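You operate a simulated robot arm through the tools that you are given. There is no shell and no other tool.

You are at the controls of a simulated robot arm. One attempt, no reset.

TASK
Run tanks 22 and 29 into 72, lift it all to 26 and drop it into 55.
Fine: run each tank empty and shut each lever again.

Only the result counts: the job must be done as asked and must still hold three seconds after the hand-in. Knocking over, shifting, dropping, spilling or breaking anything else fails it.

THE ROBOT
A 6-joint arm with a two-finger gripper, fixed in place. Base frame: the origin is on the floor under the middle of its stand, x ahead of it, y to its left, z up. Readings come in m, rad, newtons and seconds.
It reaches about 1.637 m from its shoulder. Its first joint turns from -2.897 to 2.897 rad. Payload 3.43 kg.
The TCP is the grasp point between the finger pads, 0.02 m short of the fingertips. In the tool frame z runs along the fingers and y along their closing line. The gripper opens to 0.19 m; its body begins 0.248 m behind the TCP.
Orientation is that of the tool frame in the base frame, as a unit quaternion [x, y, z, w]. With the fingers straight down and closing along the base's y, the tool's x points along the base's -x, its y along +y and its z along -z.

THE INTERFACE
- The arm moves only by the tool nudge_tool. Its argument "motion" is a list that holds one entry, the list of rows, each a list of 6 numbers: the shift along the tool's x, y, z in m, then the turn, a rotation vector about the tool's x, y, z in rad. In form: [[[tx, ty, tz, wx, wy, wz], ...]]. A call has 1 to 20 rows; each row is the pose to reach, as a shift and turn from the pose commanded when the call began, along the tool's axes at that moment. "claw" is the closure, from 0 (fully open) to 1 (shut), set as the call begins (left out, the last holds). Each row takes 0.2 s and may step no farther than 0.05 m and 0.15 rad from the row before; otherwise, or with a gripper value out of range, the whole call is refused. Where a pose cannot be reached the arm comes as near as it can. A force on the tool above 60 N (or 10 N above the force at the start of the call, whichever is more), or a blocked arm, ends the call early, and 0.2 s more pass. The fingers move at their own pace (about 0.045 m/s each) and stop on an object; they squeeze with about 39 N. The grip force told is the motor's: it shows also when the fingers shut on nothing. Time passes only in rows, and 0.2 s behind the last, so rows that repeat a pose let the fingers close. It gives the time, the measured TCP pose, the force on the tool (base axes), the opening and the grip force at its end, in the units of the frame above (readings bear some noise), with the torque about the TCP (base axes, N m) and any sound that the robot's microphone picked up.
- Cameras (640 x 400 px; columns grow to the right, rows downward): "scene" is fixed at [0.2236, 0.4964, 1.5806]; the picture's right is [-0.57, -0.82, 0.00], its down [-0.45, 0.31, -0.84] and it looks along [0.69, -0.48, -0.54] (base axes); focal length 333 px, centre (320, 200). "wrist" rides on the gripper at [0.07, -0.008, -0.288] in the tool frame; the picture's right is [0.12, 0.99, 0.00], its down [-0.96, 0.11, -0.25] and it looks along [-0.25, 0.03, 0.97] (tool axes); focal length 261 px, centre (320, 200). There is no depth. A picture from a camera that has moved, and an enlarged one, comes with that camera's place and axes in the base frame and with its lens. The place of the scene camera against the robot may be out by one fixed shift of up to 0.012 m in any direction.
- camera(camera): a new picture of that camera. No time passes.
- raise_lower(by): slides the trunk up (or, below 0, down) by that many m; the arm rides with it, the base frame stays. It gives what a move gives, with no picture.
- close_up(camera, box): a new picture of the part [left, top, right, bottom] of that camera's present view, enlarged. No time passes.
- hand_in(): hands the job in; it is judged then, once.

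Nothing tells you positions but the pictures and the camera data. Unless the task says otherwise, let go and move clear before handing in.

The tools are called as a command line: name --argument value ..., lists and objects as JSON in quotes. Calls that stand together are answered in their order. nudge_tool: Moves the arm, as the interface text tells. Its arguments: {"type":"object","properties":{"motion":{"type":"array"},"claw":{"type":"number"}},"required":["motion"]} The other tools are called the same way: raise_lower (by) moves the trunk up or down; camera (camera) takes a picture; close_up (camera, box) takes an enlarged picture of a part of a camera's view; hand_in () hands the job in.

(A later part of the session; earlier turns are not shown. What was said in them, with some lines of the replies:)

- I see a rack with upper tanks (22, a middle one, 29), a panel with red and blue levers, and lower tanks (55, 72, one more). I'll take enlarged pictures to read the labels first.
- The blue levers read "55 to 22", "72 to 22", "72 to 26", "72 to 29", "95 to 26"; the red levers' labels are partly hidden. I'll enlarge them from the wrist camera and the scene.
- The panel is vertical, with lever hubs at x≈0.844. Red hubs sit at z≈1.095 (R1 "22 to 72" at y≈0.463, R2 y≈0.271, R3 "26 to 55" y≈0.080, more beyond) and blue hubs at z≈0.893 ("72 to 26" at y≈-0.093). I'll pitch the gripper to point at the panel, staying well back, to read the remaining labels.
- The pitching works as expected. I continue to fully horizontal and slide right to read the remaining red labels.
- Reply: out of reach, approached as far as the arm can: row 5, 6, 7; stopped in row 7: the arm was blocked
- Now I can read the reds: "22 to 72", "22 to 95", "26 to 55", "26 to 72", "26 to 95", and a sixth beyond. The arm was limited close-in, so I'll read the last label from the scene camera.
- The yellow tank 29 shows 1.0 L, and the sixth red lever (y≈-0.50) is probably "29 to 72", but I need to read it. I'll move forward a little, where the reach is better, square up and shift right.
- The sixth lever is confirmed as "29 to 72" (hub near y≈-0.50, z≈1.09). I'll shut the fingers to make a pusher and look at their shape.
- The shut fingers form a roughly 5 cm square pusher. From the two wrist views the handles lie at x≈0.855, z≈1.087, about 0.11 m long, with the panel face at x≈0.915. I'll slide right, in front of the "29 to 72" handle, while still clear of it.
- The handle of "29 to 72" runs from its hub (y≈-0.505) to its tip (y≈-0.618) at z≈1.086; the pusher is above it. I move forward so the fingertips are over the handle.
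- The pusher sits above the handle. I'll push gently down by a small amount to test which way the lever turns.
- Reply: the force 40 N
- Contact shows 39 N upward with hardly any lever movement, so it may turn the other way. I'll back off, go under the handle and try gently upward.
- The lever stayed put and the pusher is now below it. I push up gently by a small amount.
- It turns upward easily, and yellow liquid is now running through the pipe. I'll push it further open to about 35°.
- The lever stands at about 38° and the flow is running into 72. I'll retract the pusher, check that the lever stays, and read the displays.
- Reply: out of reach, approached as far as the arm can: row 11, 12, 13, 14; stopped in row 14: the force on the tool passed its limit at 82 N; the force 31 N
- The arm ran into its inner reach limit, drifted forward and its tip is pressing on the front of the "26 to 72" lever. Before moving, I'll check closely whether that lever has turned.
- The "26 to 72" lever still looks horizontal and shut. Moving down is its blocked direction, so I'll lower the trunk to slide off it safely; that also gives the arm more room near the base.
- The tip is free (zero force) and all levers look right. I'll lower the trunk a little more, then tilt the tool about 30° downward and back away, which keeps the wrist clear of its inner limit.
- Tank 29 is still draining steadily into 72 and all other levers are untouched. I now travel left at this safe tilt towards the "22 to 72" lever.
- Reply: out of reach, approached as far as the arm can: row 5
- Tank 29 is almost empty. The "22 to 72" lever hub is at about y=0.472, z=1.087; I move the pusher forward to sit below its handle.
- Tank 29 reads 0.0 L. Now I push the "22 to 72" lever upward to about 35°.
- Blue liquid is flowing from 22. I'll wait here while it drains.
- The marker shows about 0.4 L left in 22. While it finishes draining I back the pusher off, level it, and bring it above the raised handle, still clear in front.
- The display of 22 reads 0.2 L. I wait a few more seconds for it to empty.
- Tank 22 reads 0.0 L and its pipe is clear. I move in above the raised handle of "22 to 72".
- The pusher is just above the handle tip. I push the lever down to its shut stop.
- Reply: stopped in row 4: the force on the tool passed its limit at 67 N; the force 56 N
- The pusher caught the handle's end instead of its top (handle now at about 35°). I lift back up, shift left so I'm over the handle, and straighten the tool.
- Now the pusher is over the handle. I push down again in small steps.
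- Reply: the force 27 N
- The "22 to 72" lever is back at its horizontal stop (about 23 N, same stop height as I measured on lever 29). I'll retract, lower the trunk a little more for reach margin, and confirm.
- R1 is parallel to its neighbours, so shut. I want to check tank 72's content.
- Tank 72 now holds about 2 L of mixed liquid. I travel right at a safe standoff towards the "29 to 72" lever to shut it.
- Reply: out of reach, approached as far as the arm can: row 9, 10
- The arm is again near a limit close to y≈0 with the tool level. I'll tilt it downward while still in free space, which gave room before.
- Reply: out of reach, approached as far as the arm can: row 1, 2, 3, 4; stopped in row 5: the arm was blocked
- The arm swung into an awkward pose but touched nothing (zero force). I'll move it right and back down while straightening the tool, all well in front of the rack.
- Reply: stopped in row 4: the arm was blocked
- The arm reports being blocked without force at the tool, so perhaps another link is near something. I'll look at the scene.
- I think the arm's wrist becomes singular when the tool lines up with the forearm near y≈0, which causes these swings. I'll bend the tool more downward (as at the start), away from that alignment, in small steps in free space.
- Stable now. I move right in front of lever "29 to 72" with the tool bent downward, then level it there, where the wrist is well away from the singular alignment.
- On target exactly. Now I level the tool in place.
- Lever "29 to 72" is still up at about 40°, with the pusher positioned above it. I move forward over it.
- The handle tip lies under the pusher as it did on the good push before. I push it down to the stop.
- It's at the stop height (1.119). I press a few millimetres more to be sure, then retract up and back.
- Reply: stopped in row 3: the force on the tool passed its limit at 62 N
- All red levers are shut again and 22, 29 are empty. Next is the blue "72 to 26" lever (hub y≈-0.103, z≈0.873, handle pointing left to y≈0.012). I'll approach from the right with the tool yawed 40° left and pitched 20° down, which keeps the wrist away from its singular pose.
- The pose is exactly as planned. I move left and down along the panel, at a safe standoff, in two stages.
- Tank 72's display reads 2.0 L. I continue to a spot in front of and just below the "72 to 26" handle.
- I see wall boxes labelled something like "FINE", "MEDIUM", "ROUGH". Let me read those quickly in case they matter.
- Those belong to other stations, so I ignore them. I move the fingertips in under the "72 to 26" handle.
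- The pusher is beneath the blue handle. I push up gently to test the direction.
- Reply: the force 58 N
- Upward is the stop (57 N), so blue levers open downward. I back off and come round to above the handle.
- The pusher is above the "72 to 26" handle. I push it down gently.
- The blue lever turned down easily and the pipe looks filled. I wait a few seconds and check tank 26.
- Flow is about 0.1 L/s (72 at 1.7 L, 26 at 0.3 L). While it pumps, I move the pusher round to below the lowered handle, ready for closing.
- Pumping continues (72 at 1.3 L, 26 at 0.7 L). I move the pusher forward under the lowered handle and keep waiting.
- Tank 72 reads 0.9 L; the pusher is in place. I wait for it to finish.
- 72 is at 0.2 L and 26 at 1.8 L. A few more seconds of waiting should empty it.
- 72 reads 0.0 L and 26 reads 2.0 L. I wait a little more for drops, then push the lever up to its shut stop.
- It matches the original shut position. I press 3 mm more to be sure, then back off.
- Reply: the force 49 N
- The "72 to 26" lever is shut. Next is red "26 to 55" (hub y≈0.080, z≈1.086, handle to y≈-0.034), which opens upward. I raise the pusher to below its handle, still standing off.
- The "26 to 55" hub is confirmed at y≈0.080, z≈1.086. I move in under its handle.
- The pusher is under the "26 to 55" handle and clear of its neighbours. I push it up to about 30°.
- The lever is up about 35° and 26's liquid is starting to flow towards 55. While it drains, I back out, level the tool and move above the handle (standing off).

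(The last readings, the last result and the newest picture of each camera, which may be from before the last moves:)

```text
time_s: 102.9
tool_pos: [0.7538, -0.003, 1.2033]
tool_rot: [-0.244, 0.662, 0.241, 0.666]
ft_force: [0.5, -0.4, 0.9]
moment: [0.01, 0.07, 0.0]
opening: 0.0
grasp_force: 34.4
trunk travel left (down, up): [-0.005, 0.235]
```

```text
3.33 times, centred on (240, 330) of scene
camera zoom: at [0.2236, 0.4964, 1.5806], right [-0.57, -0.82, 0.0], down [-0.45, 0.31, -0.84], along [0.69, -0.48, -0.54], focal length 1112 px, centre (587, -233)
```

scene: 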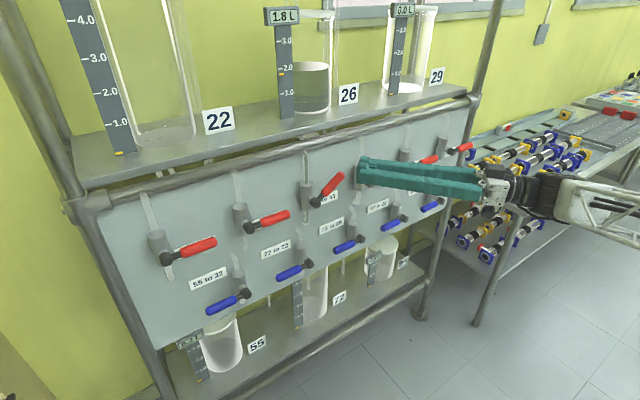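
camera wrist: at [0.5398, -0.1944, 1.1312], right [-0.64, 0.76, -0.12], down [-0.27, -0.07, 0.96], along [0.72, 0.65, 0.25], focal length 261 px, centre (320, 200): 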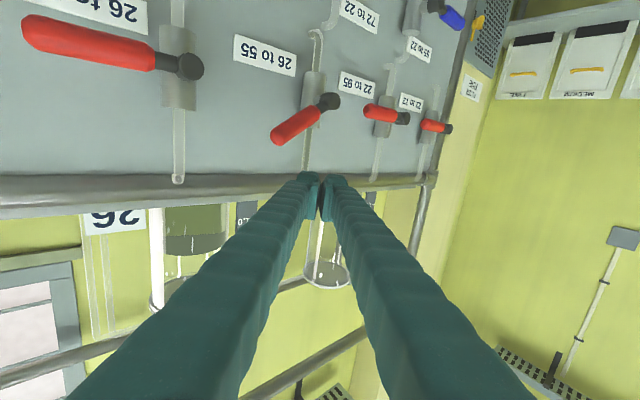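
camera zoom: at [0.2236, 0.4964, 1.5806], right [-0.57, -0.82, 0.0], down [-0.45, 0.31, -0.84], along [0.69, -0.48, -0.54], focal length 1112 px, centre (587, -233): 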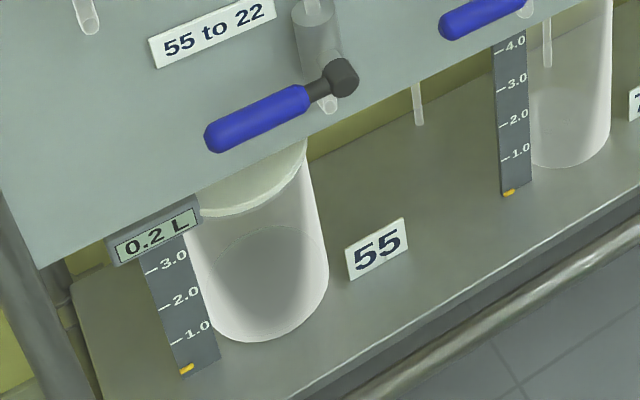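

26 is at 1.8 L and 55 at 0.2 L, so the drop works. I wait here for it to drain.

nudge_tool --motion '[[[0, 0, 0, 0, 0, 0], [0, 0, 0, 0, 0, 0], [0, 0, 0, 0, 0, 0], [0, 0, 0, 0, 0, 0], [0, 0, 0, 0, 0, 0], [0, 0, 0, 0, 0, 0], [0, 0, 0, 0, 0, 0], [0, 0, 0, 0, 0, 0], [0, 0, 0, 0, 0, 0], [0, 0, 0, 0, 0, 0], [0, 0, 0, 0, 0, 0], [0, 0, 0, 0, 0, 0], [0, 0, 0, 0, 0, 0], [0, 0, 0, 0, 0, 0], [0, 0, 0, 0, 0, 0], [0, 0, 0, 0, 0, 0], [0, 0, 0, 0, 0, 0], [0, 0, 0, 0, 0, 0], [0, 0, 0, 0, 0, 0], [0, 0, 0, 0, 0, 0]]]'

nudge_tool --motion '[[[0, 0, 0, 0, 0, 0], [0, 0, 0, 0, 0, 0], [0, 0, 0, 0, 0, 0], [0, 0, 0, 0, 0, 0], [0, 0, 0, 0, 0, 0], [0, 0, 0, 0, 0, 0], [0, 0, 0, 0, 0, 0], [0, 0, 0, 0, 0, 0], [0, 0, 0, 0, 0, 0], [0, 0, 0, 0, 0, 0], [0, 0, 0, 0, 0, 0], [0, 0, 0, 0, 0, 0], [0, 0, 0, 0, 0, 0], [0, 0, 0, 0, 0, 0], [0, 0, 0, 0, 0, 0], [0, 0, 0, 0, 0, 0], [0, 0, 0, 0, 0, 0], [0, 0, 0, 0, 0, 0], [0, 0, 0, 0, 0, 0], [0, 0, 0, 0, 0, 0]]]'

nudge_tool --motion '[[[0, 0, 0, 0, 0, 0], [0, 0, 0, 0, 0, 0], [0, 0, 0, 0, 0, 0], [0, 0, 0, 0, 0, 0], [0, 0, 0, 0, 0, 0], [0, 0, 0, 0, 0, 0], [0, 0, 0, 0, 0, 0], [0, 0, 0, 0, 0, 0], [0, 0, 0, 0, 0, 0], [0, 0, 0, 0, 0, 0], [0, 0, 0, 0, 0, 0], [0, 0, 0, 0, 0, 0], [0, 0, 0, 0, 0, 0], [0, 0, 0, 0, 0, 0], [0, 0, 0, 0, 0, 0], [0, 0, 0, 0, 0, 0], [0, 0, 0, 0, 0, 0], [0, 0, 0, 0, 0, 0], [0, 0, 0, 0, 0, 0], [0, 0, 0, 0, 0, 0]]]'

camera --camera "scene"

```text
time_s: 107.1
tool_pos: [0.7541, -0.0015, 1.2025]
tool_rot: [-0.244, 0.663, 0.242, 0.665]
ft_force: [0.3, -0.6, 0.0]
moment: [0.0, 0.0, 0.02]
opening: 0.0
grasp_force: 34.6
trunk travel left (down, up): [-0.005, 0.235]
```

```text
time_s: 111.3
tool_pos: [0.7543, -0.0036, 1.2015]
tool_rot: [-0.243, 0.663, 0.241, 0.666]
ft_force: [0.1, -0.4, -0.4]
moment: [0.02, 0.03, 0.02]
opening: 0.0
grasp_force: 34.1
trunk travel left (down, up): [-0.005, 0.235]
```

```text
time_s: 115.5
tool_pos: [0.7543, -0.0034, 1.2033]
tool_rot: [-0.242, 0.663, 0.24, 0.666]
ft_force: [0.2, 0.0, -0.1]
moment: [0.0, 0.0, -0.04]
opening: 0.0
grasp_force: 34.0
trunk travel left (down, up): [-0.005, 0.235]
```

```text
taken
```

scene: 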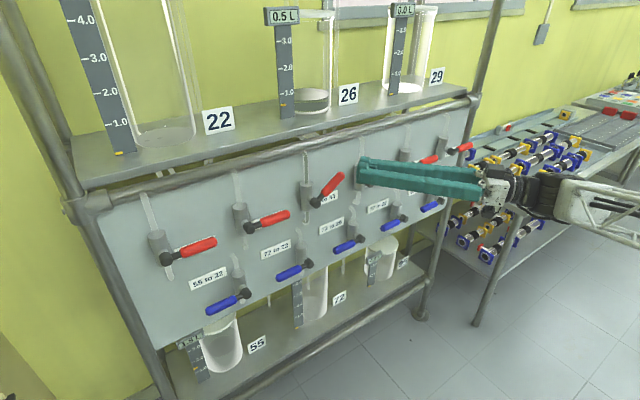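

26 is down to 0.5 L. I wait about eight more seconds.

nudge_tool --motion '[[[0, 0, 0, 0, 0, 0], [0, 0, 0, 0, 0, 0], [0, 0, 0, 0, 0, 0], [0, 0, 0, 0, 0, 0], [0, 0, 0, 0, 0, 0], [0, 0, 0, 0, 0, 0], [0, 0, 0, 0, 0, 0], [0, 0, 0, 0, 0, 0], [0, 0, 0, 0, 0, 0], [0, 0, 0, 0, 0, 0], [0, 0, 0, 0, 0, 0], [0, 0, 0, 0, 0, 0], [0, 0, 0, 0, 0, 0], [0, 0, 0, 0, 0, 0], [0, 0, 0, 0, 0, 0], [0, 0, 0, 0, 0, 0], [0, 0, 0, 0, 0, 0], [0, 0, 0, 0, 0, 0], [0, 0, 0, 0, 0, 0], [0, 0, 0, 0, 0, 0]]]'

nudge_tool --motion '[[[0, 0, 0, 0, 0, 0], [0, 0, 0, 0, 0, 0], [0, 0, 0, 0, 0, 0], [0, 0, 0, 0, 0, 0], [0, 0, 0, 0, 0, 0], [0, 0, 0, 0, 0, 0], [0, 0, 0, 0, 0, 0], [0, 0, 0, 0, 0, 0], [0, 0, 0, 0, 0, 0], [0, 0, 0, 0, 0, 0], [0, 0, 0, 0, 0, 0], [0, 0, 0, 0, 0, 0], [0, 0, 0, 0, 0, 0], [0, 0, 0, 0, 0, 0], [0, 0, 0, 0, 0, 0], [0, 0, 0, 0, 0, 0], [0, 0, 0, 0, 0, 0], [0, 0, 0, 0, 0, 0], [0, 0, 0, 0, 0, 0], [0, 0, 0, 0, 0, 0]]]'

close_up --camera "scene" --box '[240, 0, 400, 130]'

close_up --camera "scene" --box '[160, 270, 320, 390]'

close_up --camera "scene" --box '[270, 130, 430, 250]'

```text
time_s: 119.7
tool_pos: [0.7539, -0.0029, 1.2034]
tool_rot: [-0.243, 0.663, 0.241, 0.666]
ft_force: [0.3, 0.2, -0.6]
moment: [-0.01, 0.0, 0.03]
opening: 0.0
grasp_force: 33.9
trunk travel left (down, up): [-0.005, 0.235]
```

```text
time_s: 123.9
tool_pos: [0.7548, -0.0039, 1.2028]
tool_rot: [-0.243, 0.663, 0.241, 0.666]
ft_force: [-0.4, 0.3, 0.3]
moment: [0.03, 0.01, 0.01]
opening: 0.0001
grasp_force: 34.3
trunk travel left (down, up): [-0.005, 0.235]
```

```text
3.08 times, centred on (320, 65) of scene
camera zoom: at [0.2236, 0.4964, 1.5806], right [-0.57, -0.82, 0.0], down [-0.45, 0.31, -0.84], along [0.69, -0.48, -0.54], focal length 1026 px, centre (320, 615)
```

zoom: 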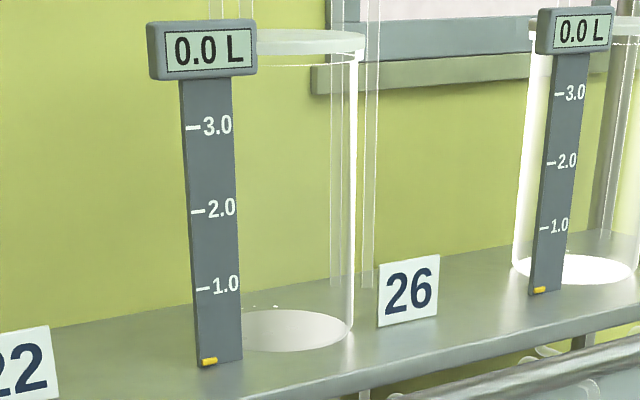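

```text
3.33 times, centred on (240, 330) of scene
camera zoom: at [0.2236, 0.4964, 1.5806], right [-0.57, -0.82, 0.0], down [-0.45, 0.31, -0.84], along [0.69, -0.48, -0.54], focal length 1112 px, centre (587, -233)
```

zoom: 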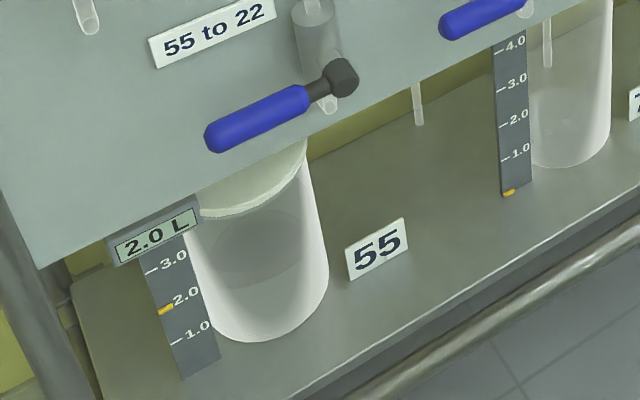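

```text
3.33 times, centred on (350, 190) of scene
camera zoom: at [0.2236, 0.4964, 1.5806], right [-0.57, -0.82, 0.0], down [-0.45, 0.31, -0.84], along [0.69, -0.48, -0.54], focal length 1112 px, centre (220, 233)
```

zoom: 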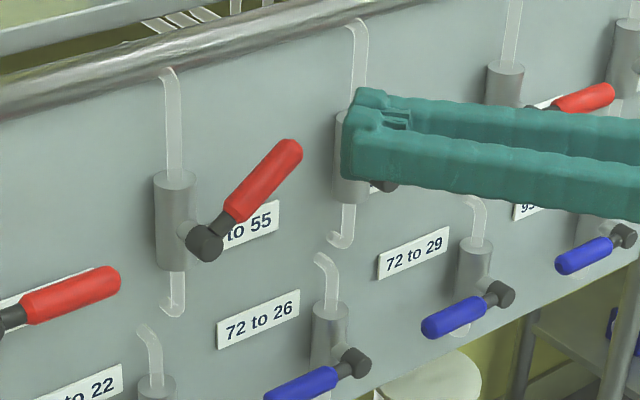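

26 reads 0.0 L and 55 reads 2.0 L. Now I move forward above the raised "26 to 55" handle to shut it.

nudge_tool --motion '[[[0, -0.0173, 0.0211, 0, 0, 0], [0, -0.0346, 0.0423, 0, 0, 0], [0, -0.0519, 0.0634, 0, 0, 0], [0, -0.0519, 0.0634, 0, 0, 0]]]'

camera --camera "wrist"

close_up --camera "scene" --box '[270, 130, 430, 250]'

```text
time_s: 124.9
tool_pos: [0.8357, -0.0003, 1.2026]
tool_rot: [-0.243, 0.663, 0.241, 0.666]
ft_force: [-0.4, 0.8, 0.0]
moment: [0.01, 0.0, -0.01]
opening: 0.0
grasp_force: 34.3
trunk travel left (down, up): [-0.005, 0.235]
```

```text
taken
camera wrist: at [0.6216, -0.1929, 1.1311], right [-0.64, 0.76, -0.12], down [-0.27, -0.07, 0.96], along [0.72, 0.65, 0.25], focal length 261 px, centre (320, 200)
```

wrist: 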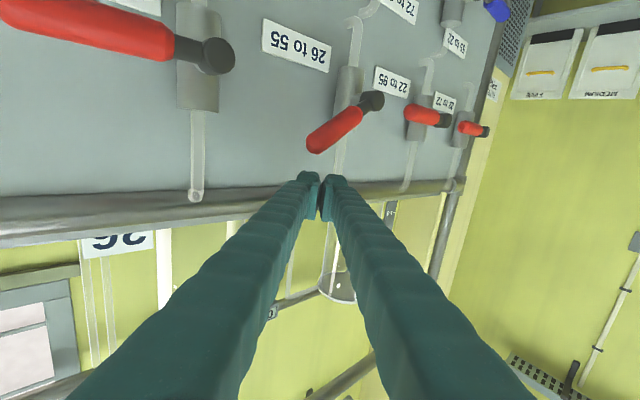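

```text
3.33 times, centred on (350, 190) of scene
camera zoom: at [0.2236, 0.4964, 1.5806], right [-0.57, -0.82, 0.0], down [-0.45, 0.31, -0.84], along [0.69, -0.48, -0.54], focal length 1112 px, centre (220, 233)
```

zoom: 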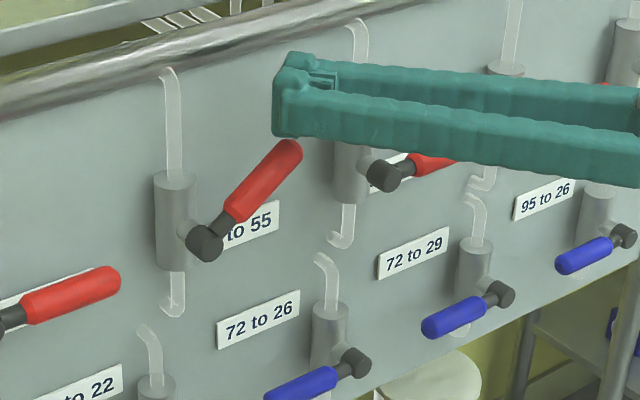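

The pusher is above the handle tip. I shift slightly towards the hub and push down to the stop.

nudge_tool --motion '[[[0.01, 0.0046, 0.0039, 0, 0, 0], [0.022, 0.0046, 0.0039, 0, 0, 0], [0.034, 0.0046, 0.0039, 0, 0, 0], [0.044, 0.0046, 0.0039, 0, 0, 0], [0.053, 0.0046, 0.0039, 0, 0, 0], [0.061, 0.0046, 0.0039, 0, 0, 0], [0.069, 0.0046, 0.0039, 0, 0, 0], [0.076, 0.0046, 0.0039, 0, 0, 0], [0.081, 0.0046, 0.0039, 0, 0, 0], [0.084, 0.0046, 0.0039, 0, 0, 0], [0.084, 0.0046, 0.0039, 0, 0, 0]]]'

camera --camera "wrist"

close_up --camera "scene" --box '[270, 130, 430, 250]'

```text
time_s: 127.3
tool_pos: [0.8361, 0.0028, 1.1208]
tool_rot: [-0.243, 0.662, 0.24, 0.667]
ft_force: [7.9, -0.1, 21.0]
moment: [-0.08, -0.45, 0.03]
opening: 0.0
grasp_force: 34.5
trunk travel left (down, up): [-0.005, 0.235]
```

```text
taken
camera wrist: at [0.6217, -0.1884, 1.0481], right [-0.64, 0.76, -0.13], down [-0.27, -0.07, 0.96], along [0.72, 0.65, 0.25], focal length 261 px, centre (320, 200)
```

wrist: 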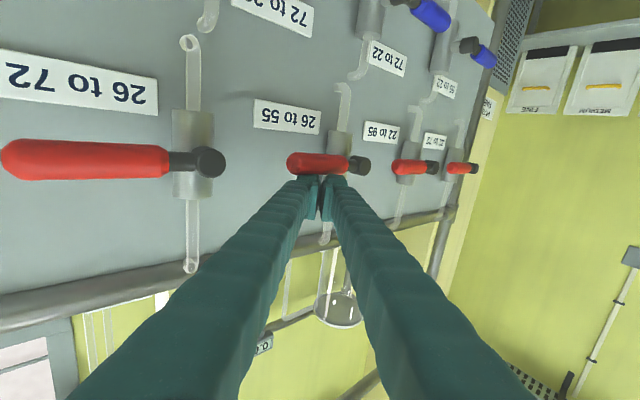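

```text
3.33 times, centred on (350, 190) of scene
camera zoom: at [0.2236, 0.4964, 1.5806], right [-0.57, -0.82, 0.0], down [-0.45, 0.31, -0.84], along [0.69, -0.48, -0.54], focal length 1112 px, centre (220, 233)
```

zoom: 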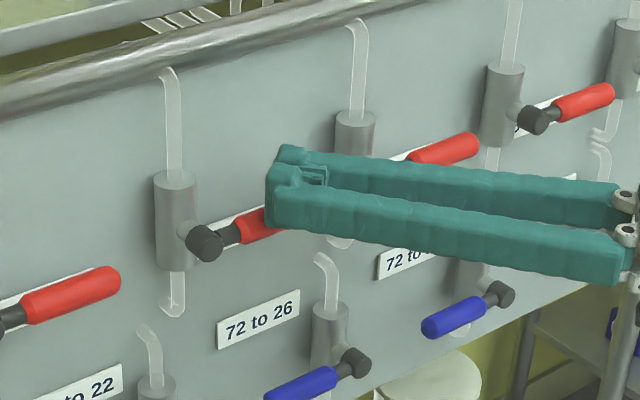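

It's at the stop (21 N at the same height as the other levers). I press slightly more, then lift and retract.

nudge_tool --motion '[[[0.002, 0, 0, 0, 0, 0], [0.002, 0, 0, 0, 0, 0]]]'

nudge_tool --motion '[[[-0.02, 0, 0, 0, 0, 0], [-0.04, 0.012, -0.014, 0, 0, 0], [-0.06, 0.035, -0.042, 0, 0, 0], [-0.075, 0.058, -0.069, 0, 0, 0]]]'

camera --camera "wrist"

camera --camera "scene"

close_up --camera "scene" --box '[270, 130, 430, 250]'

```text
time_s: 127.9
tool_pos: [0.8373, 0.0039, 1.1204]
tool_rot: [-0.243, 0.662, 0.241, 0.667]
ft_force: [14.8, -0.8, 42.1]
moment: [-0.2, -0.99, -0.01]
opening: 0.0001
grasp_force: 34.6
trunk travel left (down, up): [-0.005, 0.235]
```

```text
time_s: 128.9
tool_pos: [0.7461, 0.0032, 1.1901]
tool_rot: [-0.243, 0.663, 0.241, 0.666]
ft_force: [0.0, -1.0, -0.3]
moment: [0.11, -0.15, 0.23]
opening: 0.0001
grasp_force: 34.2
trunk travel left (down, up): [-0.005, 0.235]
```

```text
taken
camera wrist: at [0.5322, -0.188, 1.1185], right [-0.64, 0.76, -0.12], down [-0.27, -0.07, 0.96], along [0.72, 0.65, 0.25], focal length 261 px, centre (320, 200)
```

wrist: 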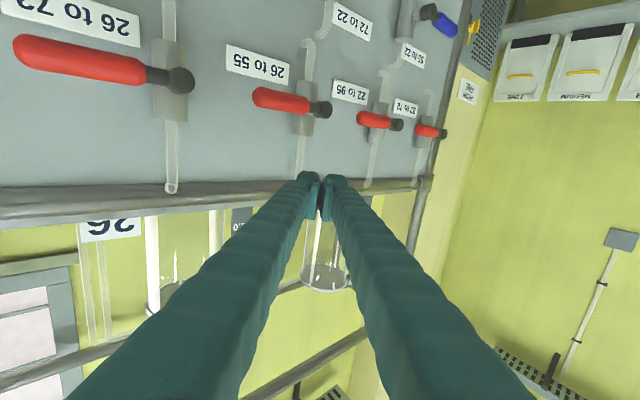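

```text
taken
```

scene: 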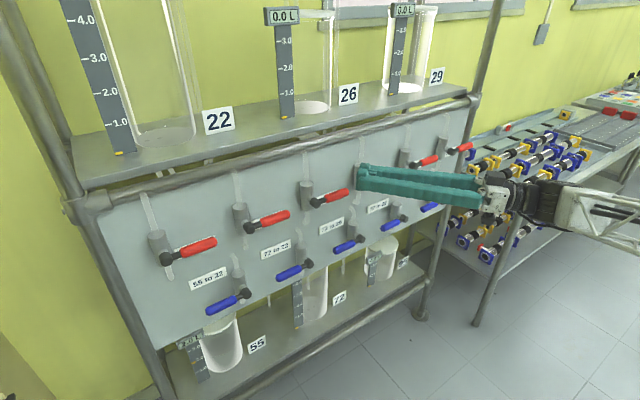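

```text
3.33 times, centred on (350, 190) of scene
camera zoom: at [0.2236, 0.4964, 1.5806], right [-0.57, -0.82, 0.0], down [-0.45, 0.31, -0.84], along [0.69, -0.48, -0.54], focal length 1112 px, centre (220, 233)
```

zoom: 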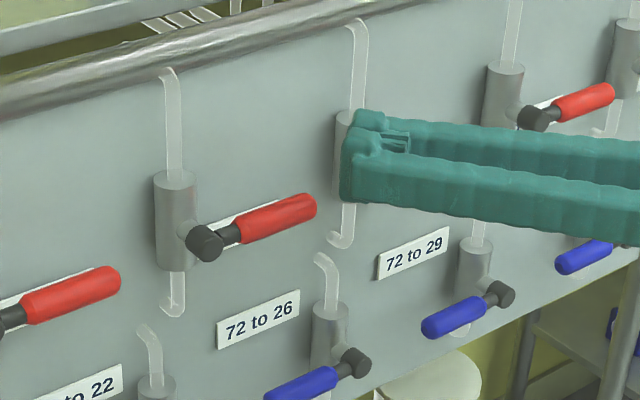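

"26 to 55" is shut. I move clear to the right and verify all levers and tanks.

nudge_tool --motion '[[[0, -0.0311, -0.031, 0, 0, 0], [0, -0.0622, -0.062, 0, 0, 0], [0, -0.0933, -0.093, 0, 0, 0], [0, -0.1244, -0.124, 0, 0, 0], [0, -0.1554, -0.155, 0, 0, 0], [0, -0.1865, -0.186, 0, 0, 0], [0, -0.2176, -0.217, 0, 0, 0], [0, -0.2487, -0.248, 0, 0, 0]]]'

camera --camera "scene"

close_up --camera "scene" --box '[130, 130, 480, 330]'

close_up --camera "scene" --box '[330, 120, 490, 220]'

camera --camera "wrist"

```text
time_s: 130.7
tool_pos: [0.7155, -0.3467, 1.1909]
tool_rot: [-0.243, 0.663, 0.241, 0.666]
ft_force: [0.1, 0.8, 0.1]
moment: [-0.12, 0.09, -0.14]
opening: 0.0
grasp_force: 34.1
trunk travel left (down, up): [-0.005, 0.235]
```

```text
taken
```

scene: 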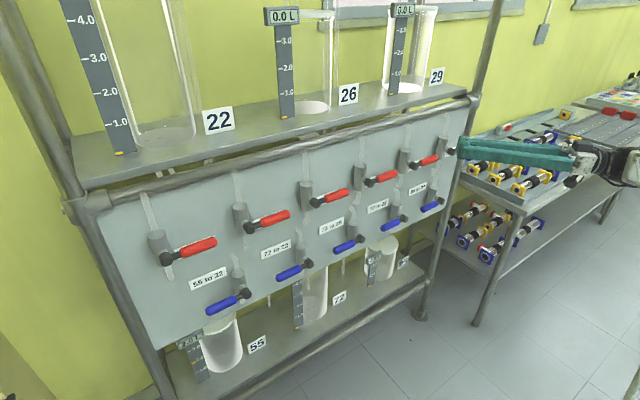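

```text
1.83 times, centred on (305, 230) of scene
camera zoom: at [0.2236, 0.4964, 1.5806], right [-0.57, -0.82, 0.0], down [-0.45, 0.31, -0.84], along [0.69, -0.48, -0.54], focal length 610 px, centre (347, 145)
```

zoom: 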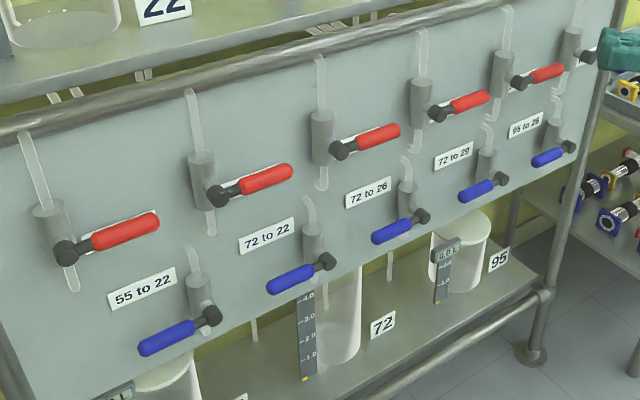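

```text
4.00 times, centred on (410, 170) of scene
camera zoom: at [0.2236, 0.4964, 1.5806], right [-0.57, -0.82, 0.0], down [-0.45, 0.31, -0.84], along [0.69, -0.48, -0.54], focal length 1334 px, centre (-40, 320)
```

zoom: 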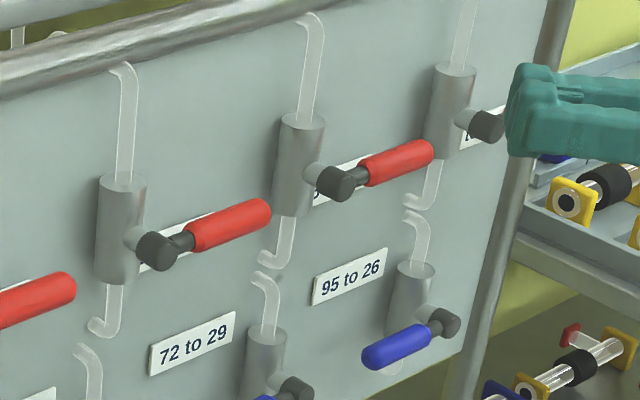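

```text
taken
camera wrist: at [0.5012, -0.5378, 1.119], right [-0.64, 0.76, -0.12], down [-0.27, -0.07, 0.96], along [0.72, 0.65, 0.25], focal length 261 px, centre (320, 200)
```

wrist: 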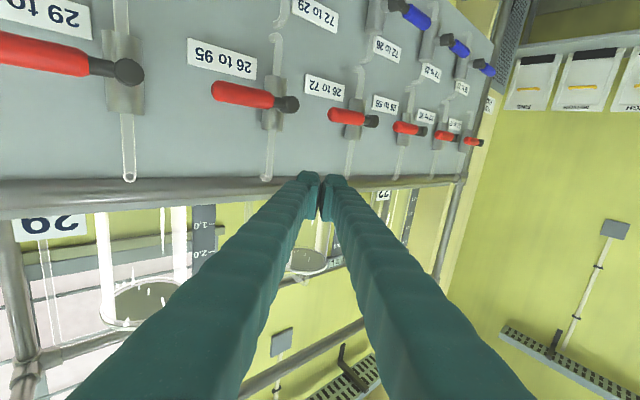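

All levers look horizontal, including "26 to 72", which I had brushed earlier. I take a final close look at the displays and that lever.

close_up --camera "wrist" --box '[190, 60, 490, 160]'

close_up --camera "scene" --box '[160, 230, 420, 400]'

close_up --camera "scene" --box '[60, 0, 460, 160]'

```text
2.13 times, centred on (340, 110) of wrist
camera zoom: at [0.5012, -0.5378, 1.119], right [-0.64, 0.76, -0.12], down [-0.27, -0.07, 0.96], along [0.72, 0.65, 0.25], focal length 556 px, centre (277, 392)
```

zoom: 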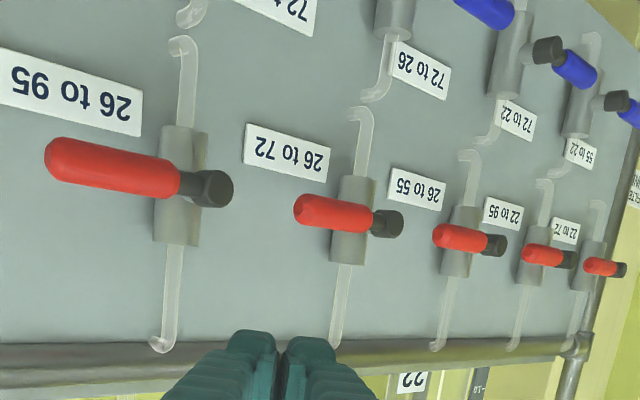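

```text
2.35 times, centred on (290, 315) of scene
camera zoom: at [0.2236, 0.4964, 1.5806], right [-0.57, -0.82, 0.0], down [-0.45, 0.31, -0.84], along [0.69, -0.48, -0.54], focal length 785 px, centre (391, -71)
```

zoom: 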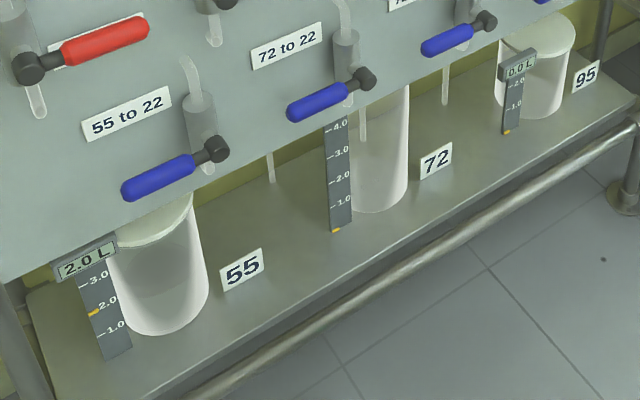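

```text
1.60 times, centred on (260, 80) of scene
camera zoom: at [0.2236, 0.4964, 1.5806], right [-0.57, -0.82, 0.0], down [-0.45, 0.31, -0.84], along [0.69, -0.48, -0.54], focal length 534 px, centre (416, 392)
```

zoom: 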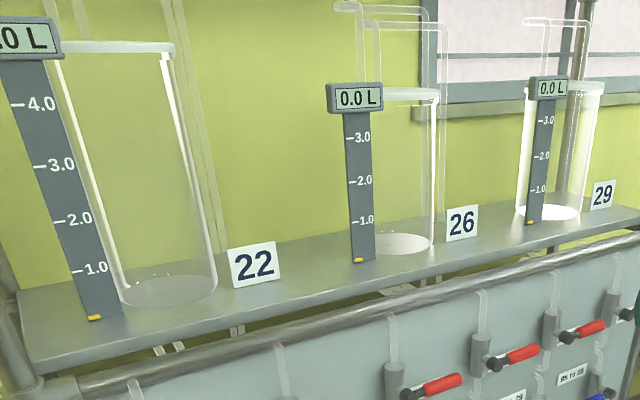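

Tanks 22, 26, 29, 72 and 95 are all empty and 55 holds the full 2.0 L. Every lever is back at its shut position and the gripper is clear of the rack, so I hand in.

hand_in

```text
The job is handed in.
```

The job is done and handed in. All the liquid is now in tank 55, which reads 2.0 L, and tanks 22, 29, 72 and 26 read 0.0 L. The result of the judging hasn't been shown to me.

- **Flow:** I ran 29 and then 22 into 72, lifted the 2.0 L to 26, and dropped it into 55.
- **Levers:** the four I used ("29 to 72", "22 to 72", "72 to 26" and "26 to 55") are back against their shut stops. The others show no change in the final pictures.
- **Bump:** early on the arm drifted at the edge of its reach and the fingertips pressed on the front of the "26 to 72" lever. It stayed shut: the final pictures show it level with its neighbours, and 72 stayed empty while 26 was full.

No spills or shifted objects showed in the pictures, and the gripper was clear of the rack when I handed in.
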